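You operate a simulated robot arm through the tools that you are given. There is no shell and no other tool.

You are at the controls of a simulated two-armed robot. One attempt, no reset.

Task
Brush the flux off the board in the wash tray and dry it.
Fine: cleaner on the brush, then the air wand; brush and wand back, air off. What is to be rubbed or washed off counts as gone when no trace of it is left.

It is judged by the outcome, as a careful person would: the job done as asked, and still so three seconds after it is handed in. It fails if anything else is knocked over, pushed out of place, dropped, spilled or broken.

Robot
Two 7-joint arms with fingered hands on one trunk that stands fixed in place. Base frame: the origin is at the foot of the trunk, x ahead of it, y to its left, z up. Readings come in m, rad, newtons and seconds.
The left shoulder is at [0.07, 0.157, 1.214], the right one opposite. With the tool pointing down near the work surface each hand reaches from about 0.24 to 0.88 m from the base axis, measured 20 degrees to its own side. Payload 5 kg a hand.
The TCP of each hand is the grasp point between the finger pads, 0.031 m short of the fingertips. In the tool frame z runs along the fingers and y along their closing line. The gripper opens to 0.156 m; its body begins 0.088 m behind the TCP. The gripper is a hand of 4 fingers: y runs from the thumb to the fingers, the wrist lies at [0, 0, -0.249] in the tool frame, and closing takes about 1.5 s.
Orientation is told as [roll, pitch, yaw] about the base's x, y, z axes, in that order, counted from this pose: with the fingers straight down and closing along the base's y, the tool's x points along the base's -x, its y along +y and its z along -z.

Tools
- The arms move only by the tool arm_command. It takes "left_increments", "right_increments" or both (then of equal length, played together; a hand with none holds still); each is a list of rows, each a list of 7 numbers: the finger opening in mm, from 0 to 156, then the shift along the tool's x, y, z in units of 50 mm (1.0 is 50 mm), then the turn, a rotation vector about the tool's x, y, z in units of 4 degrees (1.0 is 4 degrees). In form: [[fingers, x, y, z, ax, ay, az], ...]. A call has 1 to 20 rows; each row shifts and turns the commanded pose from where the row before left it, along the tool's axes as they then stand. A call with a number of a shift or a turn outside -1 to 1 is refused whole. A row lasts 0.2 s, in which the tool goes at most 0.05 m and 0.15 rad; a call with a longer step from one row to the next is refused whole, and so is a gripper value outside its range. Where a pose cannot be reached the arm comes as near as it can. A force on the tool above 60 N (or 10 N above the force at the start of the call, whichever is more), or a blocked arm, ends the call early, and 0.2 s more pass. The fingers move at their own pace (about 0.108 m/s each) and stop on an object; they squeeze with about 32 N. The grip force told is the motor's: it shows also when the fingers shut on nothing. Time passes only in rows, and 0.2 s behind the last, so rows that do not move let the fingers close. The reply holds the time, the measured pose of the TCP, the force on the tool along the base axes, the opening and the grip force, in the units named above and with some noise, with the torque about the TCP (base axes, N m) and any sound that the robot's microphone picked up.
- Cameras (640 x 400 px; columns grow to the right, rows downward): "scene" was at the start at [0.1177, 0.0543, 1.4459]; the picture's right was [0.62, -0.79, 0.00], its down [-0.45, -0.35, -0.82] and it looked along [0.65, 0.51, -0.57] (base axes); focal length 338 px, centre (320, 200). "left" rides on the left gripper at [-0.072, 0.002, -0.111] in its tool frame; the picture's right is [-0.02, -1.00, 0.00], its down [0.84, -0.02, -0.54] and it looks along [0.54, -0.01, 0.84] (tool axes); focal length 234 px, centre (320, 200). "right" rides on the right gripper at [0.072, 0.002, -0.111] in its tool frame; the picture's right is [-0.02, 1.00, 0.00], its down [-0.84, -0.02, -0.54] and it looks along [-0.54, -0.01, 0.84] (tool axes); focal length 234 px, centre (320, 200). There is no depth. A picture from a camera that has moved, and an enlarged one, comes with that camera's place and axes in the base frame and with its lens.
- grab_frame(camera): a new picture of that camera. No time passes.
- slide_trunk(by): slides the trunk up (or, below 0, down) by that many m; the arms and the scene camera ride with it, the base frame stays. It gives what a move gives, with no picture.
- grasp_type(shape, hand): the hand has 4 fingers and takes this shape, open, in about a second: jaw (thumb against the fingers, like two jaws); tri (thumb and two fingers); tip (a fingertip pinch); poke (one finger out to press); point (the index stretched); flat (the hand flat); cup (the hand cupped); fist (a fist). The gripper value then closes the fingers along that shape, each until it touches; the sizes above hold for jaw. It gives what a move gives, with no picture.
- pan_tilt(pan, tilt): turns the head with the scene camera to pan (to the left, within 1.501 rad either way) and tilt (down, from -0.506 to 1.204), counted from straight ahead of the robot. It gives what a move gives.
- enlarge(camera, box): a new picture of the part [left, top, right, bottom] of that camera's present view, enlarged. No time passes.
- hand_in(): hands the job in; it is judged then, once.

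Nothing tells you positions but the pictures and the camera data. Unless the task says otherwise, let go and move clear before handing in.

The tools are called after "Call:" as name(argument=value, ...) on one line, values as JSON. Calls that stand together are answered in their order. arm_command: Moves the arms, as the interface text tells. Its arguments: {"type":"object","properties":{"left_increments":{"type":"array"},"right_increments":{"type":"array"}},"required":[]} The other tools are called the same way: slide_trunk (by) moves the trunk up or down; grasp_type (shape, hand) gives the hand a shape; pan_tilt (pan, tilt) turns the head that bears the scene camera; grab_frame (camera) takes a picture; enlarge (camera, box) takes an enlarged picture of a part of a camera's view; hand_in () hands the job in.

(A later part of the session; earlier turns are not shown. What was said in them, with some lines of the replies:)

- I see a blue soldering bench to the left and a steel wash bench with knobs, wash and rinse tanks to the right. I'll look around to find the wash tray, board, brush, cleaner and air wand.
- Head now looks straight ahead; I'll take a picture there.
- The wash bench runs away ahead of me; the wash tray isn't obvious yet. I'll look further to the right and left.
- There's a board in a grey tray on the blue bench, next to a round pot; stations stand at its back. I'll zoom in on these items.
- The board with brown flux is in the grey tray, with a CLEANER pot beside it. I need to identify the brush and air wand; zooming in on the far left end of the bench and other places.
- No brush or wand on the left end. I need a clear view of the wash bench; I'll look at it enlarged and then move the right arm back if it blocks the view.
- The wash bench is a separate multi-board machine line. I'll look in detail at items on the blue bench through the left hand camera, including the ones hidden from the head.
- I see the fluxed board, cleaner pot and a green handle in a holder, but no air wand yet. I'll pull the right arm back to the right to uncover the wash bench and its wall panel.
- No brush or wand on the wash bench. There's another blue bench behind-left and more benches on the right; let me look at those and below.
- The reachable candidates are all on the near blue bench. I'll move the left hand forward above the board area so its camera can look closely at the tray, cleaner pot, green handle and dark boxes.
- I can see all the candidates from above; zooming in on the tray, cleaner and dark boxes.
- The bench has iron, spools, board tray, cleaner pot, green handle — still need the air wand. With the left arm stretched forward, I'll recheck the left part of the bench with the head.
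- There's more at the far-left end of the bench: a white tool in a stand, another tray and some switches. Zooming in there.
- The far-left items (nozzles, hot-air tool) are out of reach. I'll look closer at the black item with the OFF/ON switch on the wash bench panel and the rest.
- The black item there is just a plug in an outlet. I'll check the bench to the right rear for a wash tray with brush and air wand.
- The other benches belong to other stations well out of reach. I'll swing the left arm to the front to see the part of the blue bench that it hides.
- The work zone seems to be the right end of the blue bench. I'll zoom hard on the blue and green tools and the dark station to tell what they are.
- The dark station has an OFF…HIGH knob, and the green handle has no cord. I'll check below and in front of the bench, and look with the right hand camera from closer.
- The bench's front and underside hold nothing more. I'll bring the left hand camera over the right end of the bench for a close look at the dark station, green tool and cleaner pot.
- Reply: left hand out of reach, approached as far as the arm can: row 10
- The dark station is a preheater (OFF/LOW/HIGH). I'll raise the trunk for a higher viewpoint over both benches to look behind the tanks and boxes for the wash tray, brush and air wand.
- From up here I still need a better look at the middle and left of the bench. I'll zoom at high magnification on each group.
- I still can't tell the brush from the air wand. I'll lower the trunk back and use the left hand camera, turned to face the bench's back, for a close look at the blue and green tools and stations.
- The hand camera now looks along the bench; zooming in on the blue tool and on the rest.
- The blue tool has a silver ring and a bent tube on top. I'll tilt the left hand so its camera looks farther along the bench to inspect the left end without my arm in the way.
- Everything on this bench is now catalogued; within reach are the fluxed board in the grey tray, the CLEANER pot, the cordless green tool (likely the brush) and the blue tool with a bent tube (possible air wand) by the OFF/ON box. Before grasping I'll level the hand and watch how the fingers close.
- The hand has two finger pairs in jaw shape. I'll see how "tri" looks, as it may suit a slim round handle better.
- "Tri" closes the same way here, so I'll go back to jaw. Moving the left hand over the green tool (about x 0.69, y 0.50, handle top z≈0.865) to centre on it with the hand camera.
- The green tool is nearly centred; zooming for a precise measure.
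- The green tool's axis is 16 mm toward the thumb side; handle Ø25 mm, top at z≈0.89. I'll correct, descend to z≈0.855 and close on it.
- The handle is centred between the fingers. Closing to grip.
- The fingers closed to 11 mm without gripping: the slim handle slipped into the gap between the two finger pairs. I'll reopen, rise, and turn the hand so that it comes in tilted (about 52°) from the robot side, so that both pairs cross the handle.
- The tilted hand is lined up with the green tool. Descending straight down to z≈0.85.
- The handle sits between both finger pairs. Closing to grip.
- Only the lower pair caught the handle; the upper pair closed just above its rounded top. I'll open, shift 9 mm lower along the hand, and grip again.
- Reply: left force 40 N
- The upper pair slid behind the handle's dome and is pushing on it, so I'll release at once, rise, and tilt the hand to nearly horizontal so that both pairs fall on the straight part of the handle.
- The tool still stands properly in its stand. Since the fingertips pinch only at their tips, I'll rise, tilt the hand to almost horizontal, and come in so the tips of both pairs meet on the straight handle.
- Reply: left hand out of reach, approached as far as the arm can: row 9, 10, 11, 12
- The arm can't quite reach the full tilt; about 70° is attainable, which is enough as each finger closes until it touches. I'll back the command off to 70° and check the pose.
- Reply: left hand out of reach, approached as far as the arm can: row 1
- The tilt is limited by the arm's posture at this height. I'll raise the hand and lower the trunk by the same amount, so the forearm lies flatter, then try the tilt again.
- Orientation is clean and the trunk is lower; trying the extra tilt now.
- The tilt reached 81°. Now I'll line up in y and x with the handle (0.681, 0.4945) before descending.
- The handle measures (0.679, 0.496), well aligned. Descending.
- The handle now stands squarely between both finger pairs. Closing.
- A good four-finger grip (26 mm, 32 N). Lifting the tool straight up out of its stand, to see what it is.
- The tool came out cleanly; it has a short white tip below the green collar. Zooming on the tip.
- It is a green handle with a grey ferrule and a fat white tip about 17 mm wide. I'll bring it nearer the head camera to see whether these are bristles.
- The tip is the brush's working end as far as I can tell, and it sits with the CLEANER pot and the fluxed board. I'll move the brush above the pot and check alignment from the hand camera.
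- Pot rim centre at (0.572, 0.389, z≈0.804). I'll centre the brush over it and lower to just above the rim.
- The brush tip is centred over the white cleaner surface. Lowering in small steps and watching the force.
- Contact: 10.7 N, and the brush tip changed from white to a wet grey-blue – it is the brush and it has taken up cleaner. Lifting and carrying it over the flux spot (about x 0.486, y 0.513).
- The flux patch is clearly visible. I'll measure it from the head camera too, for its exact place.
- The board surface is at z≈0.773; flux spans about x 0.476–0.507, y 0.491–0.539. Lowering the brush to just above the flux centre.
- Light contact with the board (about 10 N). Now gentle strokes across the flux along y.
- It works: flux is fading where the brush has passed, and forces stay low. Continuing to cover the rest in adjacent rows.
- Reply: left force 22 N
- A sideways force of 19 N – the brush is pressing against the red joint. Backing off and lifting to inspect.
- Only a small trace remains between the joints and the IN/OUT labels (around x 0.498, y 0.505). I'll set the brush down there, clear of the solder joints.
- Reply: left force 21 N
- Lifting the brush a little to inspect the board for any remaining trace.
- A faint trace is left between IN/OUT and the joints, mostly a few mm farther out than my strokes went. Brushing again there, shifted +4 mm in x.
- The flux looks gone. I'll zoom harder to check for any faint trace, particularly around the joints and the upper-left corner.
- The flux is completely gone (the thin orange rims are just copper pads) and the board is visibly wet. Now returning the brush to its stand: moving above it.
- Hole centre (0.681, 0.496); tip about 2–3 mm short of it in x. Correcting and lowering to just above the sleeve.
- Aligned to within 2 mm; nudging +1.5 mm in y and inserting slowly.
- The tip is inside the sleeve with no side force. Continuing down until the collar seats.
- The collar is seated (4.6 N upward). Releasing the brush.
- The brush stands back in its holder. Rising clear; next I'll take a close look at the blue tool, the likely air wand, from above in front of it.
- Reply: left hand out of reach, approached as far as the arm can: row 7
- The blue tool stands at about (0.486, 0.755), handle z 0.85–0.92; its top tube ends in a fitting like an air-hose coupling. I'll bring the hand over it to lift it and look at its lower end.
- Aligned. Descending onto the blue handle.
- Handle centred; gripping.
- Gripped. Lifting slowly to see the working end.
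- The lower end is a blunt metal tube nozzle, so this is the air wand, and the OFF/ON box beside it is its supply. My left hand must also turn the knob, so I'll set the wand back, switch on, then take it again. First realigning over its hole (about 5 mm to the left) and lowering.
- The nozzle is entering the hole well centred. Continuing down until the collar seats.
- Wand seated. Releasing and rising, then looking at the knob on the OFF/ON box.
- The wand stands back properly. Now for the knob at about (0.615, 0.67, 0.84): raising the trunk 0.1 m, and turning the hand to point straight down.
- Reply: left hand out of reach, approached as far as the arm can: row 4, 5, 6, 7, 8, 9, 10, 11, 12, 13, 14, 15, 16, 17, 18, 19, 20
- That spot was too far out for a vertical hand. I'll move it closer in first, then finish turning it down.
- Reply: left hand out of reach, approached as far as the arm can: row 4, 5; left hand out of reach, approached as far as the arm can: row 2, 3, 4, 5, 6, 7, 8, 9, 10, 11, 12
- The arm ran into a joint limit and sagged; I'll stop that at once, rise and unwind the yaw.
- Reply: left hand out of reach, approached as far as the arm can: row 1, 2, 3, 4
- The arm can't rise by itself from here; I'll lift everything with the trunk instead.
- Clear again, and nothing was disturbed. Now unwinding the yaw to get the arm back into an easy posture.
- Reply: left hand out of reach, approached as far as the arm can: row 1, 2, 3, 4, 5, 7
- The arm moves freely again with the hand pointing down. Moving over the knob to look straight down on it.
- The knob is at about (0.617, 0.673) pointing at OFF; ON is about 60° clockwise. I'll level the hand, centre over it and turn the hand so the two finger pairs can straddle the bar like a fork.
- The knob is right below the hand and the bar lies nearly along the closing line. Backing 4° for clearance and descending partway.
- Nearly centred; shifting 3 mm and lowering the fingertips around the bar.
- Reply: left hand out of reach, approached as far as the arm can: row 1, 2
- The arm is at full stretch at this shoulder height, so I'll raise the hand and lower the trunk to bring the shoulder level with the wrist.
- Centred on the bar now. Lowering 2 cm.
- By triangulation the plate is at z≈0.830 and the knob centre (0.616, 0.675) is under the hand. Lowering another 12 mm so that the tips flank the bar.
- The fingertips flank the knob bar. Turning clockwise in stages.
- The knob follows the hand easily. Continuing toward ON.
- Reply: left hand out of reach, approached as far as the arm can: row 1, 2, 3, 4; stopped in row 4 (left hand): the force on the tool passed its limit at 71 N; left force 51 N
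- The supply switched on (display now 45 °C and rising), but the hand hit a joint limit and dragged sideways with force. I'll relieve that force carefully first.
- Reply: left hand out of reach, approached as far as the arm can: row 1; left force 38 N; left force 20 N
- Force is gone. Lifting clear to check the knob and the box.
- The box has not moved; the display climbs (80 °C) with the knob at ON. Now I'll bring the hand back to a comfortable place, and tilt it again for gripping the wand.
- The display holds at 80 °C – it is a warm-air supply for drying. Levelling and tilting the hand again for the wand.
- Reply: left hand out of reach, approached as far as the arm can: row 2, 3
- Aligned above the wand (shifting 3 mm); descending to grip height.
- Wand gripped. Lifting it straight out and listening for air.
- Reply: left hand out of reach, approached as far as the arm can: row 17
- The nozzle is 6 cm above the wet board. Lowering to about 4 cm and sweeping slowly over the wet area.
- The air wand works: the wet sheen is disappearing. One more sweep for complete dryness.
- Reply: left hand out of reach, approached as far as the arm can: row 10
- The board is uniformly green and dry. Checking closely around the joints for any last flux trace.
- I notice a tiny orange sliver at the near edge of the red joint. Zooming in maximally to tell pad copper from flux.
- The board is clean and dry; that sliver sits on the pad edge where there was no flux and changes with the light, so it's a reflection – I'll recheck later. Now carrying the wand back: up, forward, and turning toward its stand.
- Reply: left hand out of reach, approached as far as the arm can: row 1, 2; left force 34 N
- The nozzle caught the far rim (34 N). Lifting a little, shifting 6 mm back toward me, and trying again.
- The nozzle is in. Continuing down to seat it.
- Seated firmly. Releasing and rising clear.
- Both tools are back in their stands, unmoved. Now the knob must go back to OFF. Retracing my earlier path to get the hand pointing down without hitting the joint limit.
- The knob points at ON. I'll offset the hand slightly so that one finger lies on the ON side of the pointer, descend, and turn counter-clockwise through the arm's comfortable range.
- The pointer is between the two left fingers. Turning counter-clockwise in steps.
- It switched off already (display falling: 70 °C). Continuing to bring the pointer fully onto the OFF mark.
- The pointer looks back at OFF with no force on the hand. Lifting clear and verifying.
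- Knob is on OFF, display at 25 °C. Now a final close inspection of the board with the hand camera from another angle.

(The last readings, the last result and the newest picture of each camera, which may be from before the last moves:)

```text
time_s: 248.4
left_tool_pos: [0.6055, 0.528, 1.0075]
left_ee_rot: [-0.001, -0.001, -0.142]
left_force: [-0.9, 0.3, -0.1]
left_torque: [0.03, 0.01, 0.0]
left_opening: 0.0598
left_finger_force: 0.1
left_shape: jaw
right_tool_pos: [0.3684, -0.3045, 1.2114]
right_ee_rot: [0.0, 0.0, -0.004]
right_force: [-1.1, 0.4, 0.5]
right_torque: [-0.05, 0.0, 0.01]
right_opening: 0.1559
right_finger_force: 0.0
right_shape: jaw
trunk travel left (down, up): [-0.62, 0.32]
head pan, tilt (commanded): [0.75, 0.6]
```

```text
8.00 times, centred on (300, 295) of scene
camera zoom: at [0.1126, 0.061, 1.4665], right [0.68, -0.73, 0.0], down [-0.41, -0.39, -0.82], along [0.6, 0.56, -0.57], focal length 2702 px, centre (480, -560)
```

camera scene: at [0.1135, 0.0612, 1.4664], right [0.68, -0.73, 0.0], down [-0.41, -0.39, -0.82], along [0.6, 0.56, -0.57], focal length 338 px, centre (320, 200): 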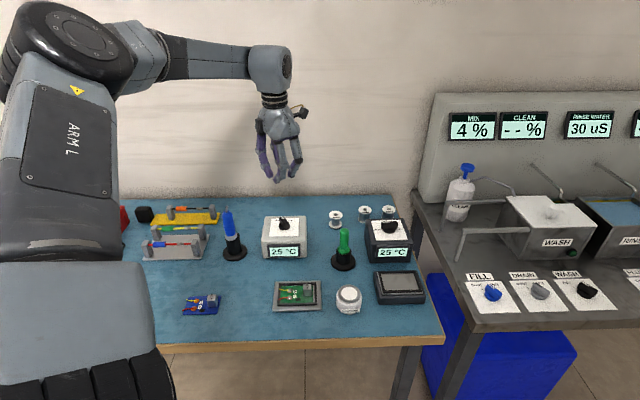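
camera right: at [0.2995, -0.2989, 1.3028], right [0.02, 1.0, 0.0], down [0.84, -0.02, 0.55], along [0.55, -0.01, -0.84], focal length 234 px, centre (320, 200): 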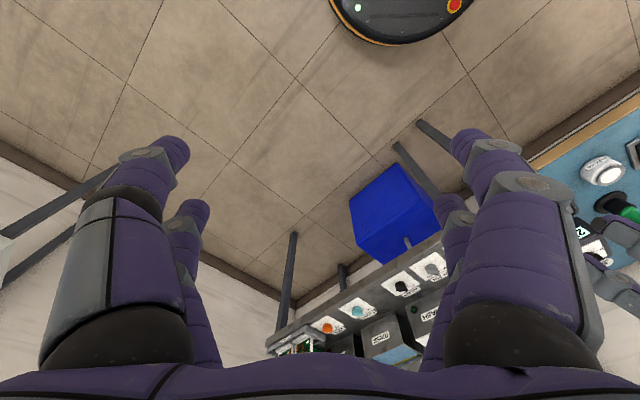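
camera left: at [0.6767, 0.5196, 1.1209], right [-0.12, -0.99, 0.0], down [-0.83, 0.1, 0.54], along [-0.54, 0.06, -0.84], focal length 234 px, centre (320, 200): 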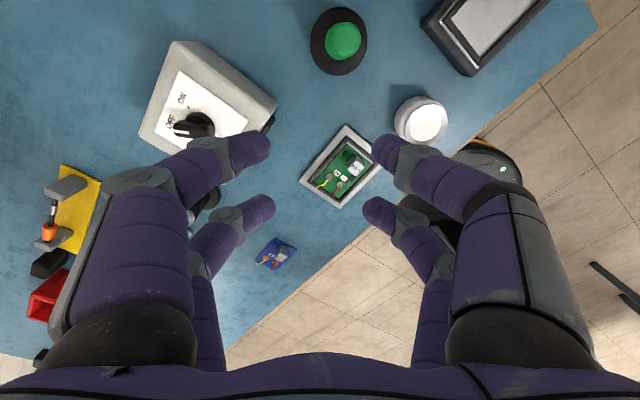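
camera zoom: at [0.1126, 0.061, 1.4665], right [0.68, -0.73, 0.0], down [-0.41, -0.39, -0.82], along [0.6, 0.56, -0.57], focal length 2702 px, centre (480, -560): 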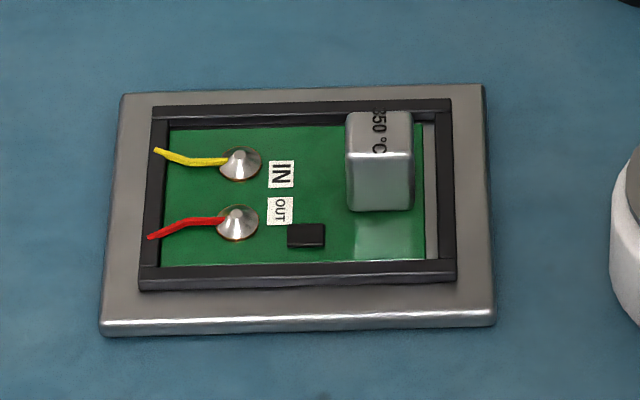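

Call:
enlarge(camera="left", box=[310, 150, 370, 210])

Call:
enlarge(camera="left", box=[328, 172, 354, 192])

Call:
enlarge(camera="scene", box=[282, 286, 304, 306])

```text
6.67 times, centred on (340, 180) of left
camera zoom: at [0.6767, 0.5196, 1.1209], right [-0.12, -0.99, 0.0], down [-0.83, 0.1, 0.54], along [-0.54, 0.06, -0.84], focal length 1561 px, centre (187, 333)
```

zoom: 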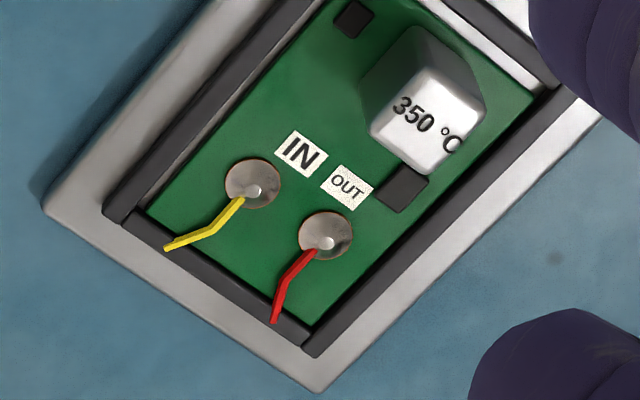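

```text
16.00 times, centred on (341, 182) of left
camera zoom: at [0.6767, 0.5196, 1.1209], right [-0.12, -0.99, 0.0], down [-0.83, 0.1, 0.54], along [-0.54, 0.06, -0.84], focal length 3747 px, centre (-16, 488)
```

zoom: 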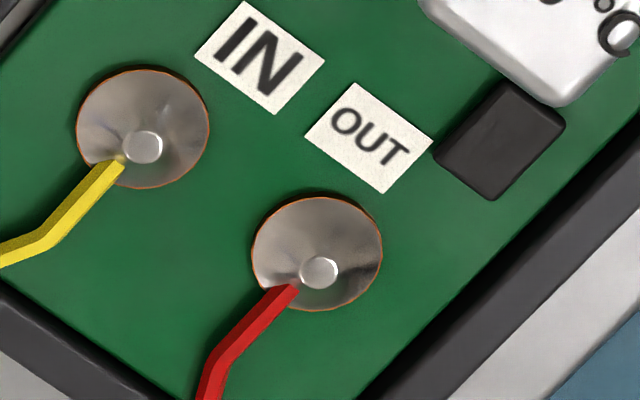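

```text
16.00 times, centred on (293, 296) of scene
camera zoom: at [0.1126, 0.061, 1.4665], right [0.68, -0.73, 0.0], down [-0.41, -0.39, -0.82], along [0.6, 0.56, -0.57], focal length 5403 px, centre (752, -1336)
```

zoom: 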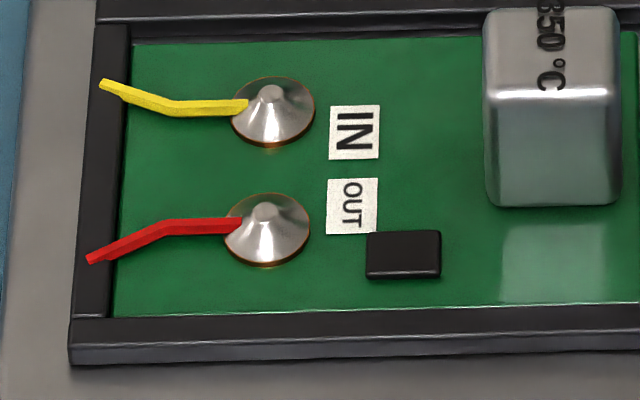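

No trace of flux, no spot, and the board is dry. Retracting the hand clear and doing a last overall check.

Call:
arm_command(left_increments=[[100, 0, 0, -0.8, 0, 0, 0], [100, 0.5, -0.15, -0.6, 0, 0, 0], [100, 0.6, -0.15, -0.5, 0, 0, 0], [100, 0.7, -0.15, -0.4, 0, 0, 0], [100, 0.7, -0.15, -0.3, 0, 0, 0], [100, 0.7, -0.15, 0, 0, 0, 0], [100, 0, 0, 0, 0, 0, 0]])

Call:
pan_tilt(pan=0.85, tilt=0.75)

Call:
grab_frame(camera="scene")

Call:
enlarge(camera="scene", box=[180, 140, 480, 320])

```text
time_s: 250.0
left_tool_pos: [0.4415, 0.5146, 1.1324]
left_ee_rot: [0.001, 0.0, -0.142]
left_force: [0.5, 0.4, -0.7]
left_torque: [0.02, 0.05, -0.01]
left_opening: 0.0996
left_finger_force: 0.2
left_shape: jaw
right_tool_pos: [0.3694, -0.3032, 1.2113]
right_ee_rot: [0.0, 0.002, -0.005]
right_force: [-0.2, -0.3, -0.1]
right_torque: [0.02, 0.03, -0.04]
right_opening: 0.1562
right_finger_force: 0.0
right_shape: jaw
trunk travel left (down, up): [-0.62, 0.32]
head pan, tilt (commanded): [0.75, 0.6]
```

```text
time_s: 250.7
left_tool_pos: [0.4417, 0.5146, 1.1334]
left_ee_rot: [0.0, -0.001, -0.141]
left_force: [0.2, -0.1, 0.3]
left_torque: [-0.02, 0.03, 0.03]
left_opening: 0.0997
left_finger_force: 0.0
left_shape: jaw
right_tool_pos: [0.3697, -0.3025, 1.2115]
right_ee_rot: [0.0, 0.0, -0.006]
right_force: [0.1, 0.5, 0.0]
right_torque: [0.0, 0.0, -0.02]
right_opening: 0.1558
right_finger_force: 0.2
right_shape: jaw
trunk travel left (down, up): [-0.62, 0.32]
head pan, tilt (commanded): [0.85, 0.75]
```

```text
taken
camera scene: at [0.1034, 0.0631, 1.4536], right [0.75, -0.66, 0.0], down [-0.45, -0.51, -0.73], along [0.48, 0.55, -0.68], focal length 338 px, centre (320, 200)
```

scene: 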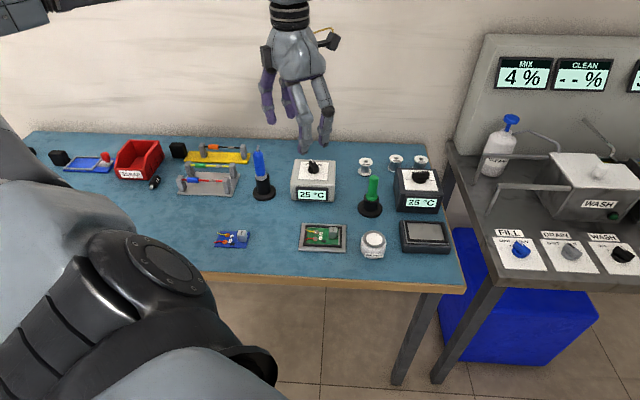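

```text
2.13 times, centred on (330, 230) of scene
camera zoom: at [0.1034, 0.0631, 1.4536], right [0.75, -0.66, 0.0], down [-0.45, -0.51, -0.73], along [0.48, 0.55, -0.68], focal length 720 px, centre (299, 136)
```

zoom: 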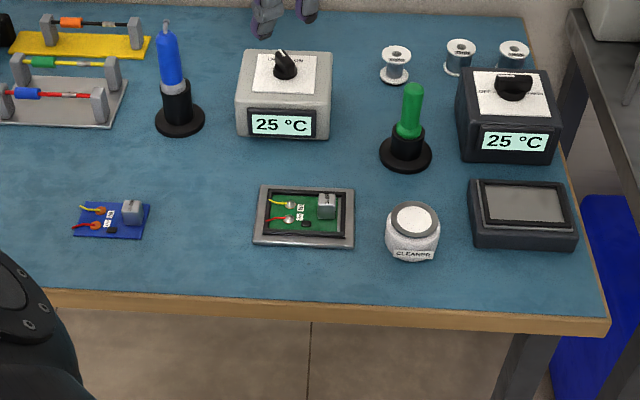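

The board is clean and dry in its tray, the brush and air wand are back in their stands, and the air knob is on OFF at 25 °C. Everything else looks as I found it and both hands are clear, so I'm handing in.

Call:
hand_in()

```text
The job is handed in.
```

I brushed the flux off the board and dried it, then handed the job in. In the last close-up pictures no flux was left and the wet sheen was gone.

- **Brush and wand:** both are back upright in their stands.
- **Air:** the knob is on OFF and its display was back at 25 °C.

A few things went less than smoothly:

- **Board shift:** while brushing, I pressed sideways against one of the solder joints. The board slid a few millimetres within its frame and is still in the tray.
- **Knob:** when I switched the air on, the hand dragged sideways against the knob and hit 71 N. The box did not move.
- **Wand:** it caught the rim of its stand at 34 N on the way back in. I realigned it and it seated properly.

Nothing else on the benches looked moved in the final pictures.
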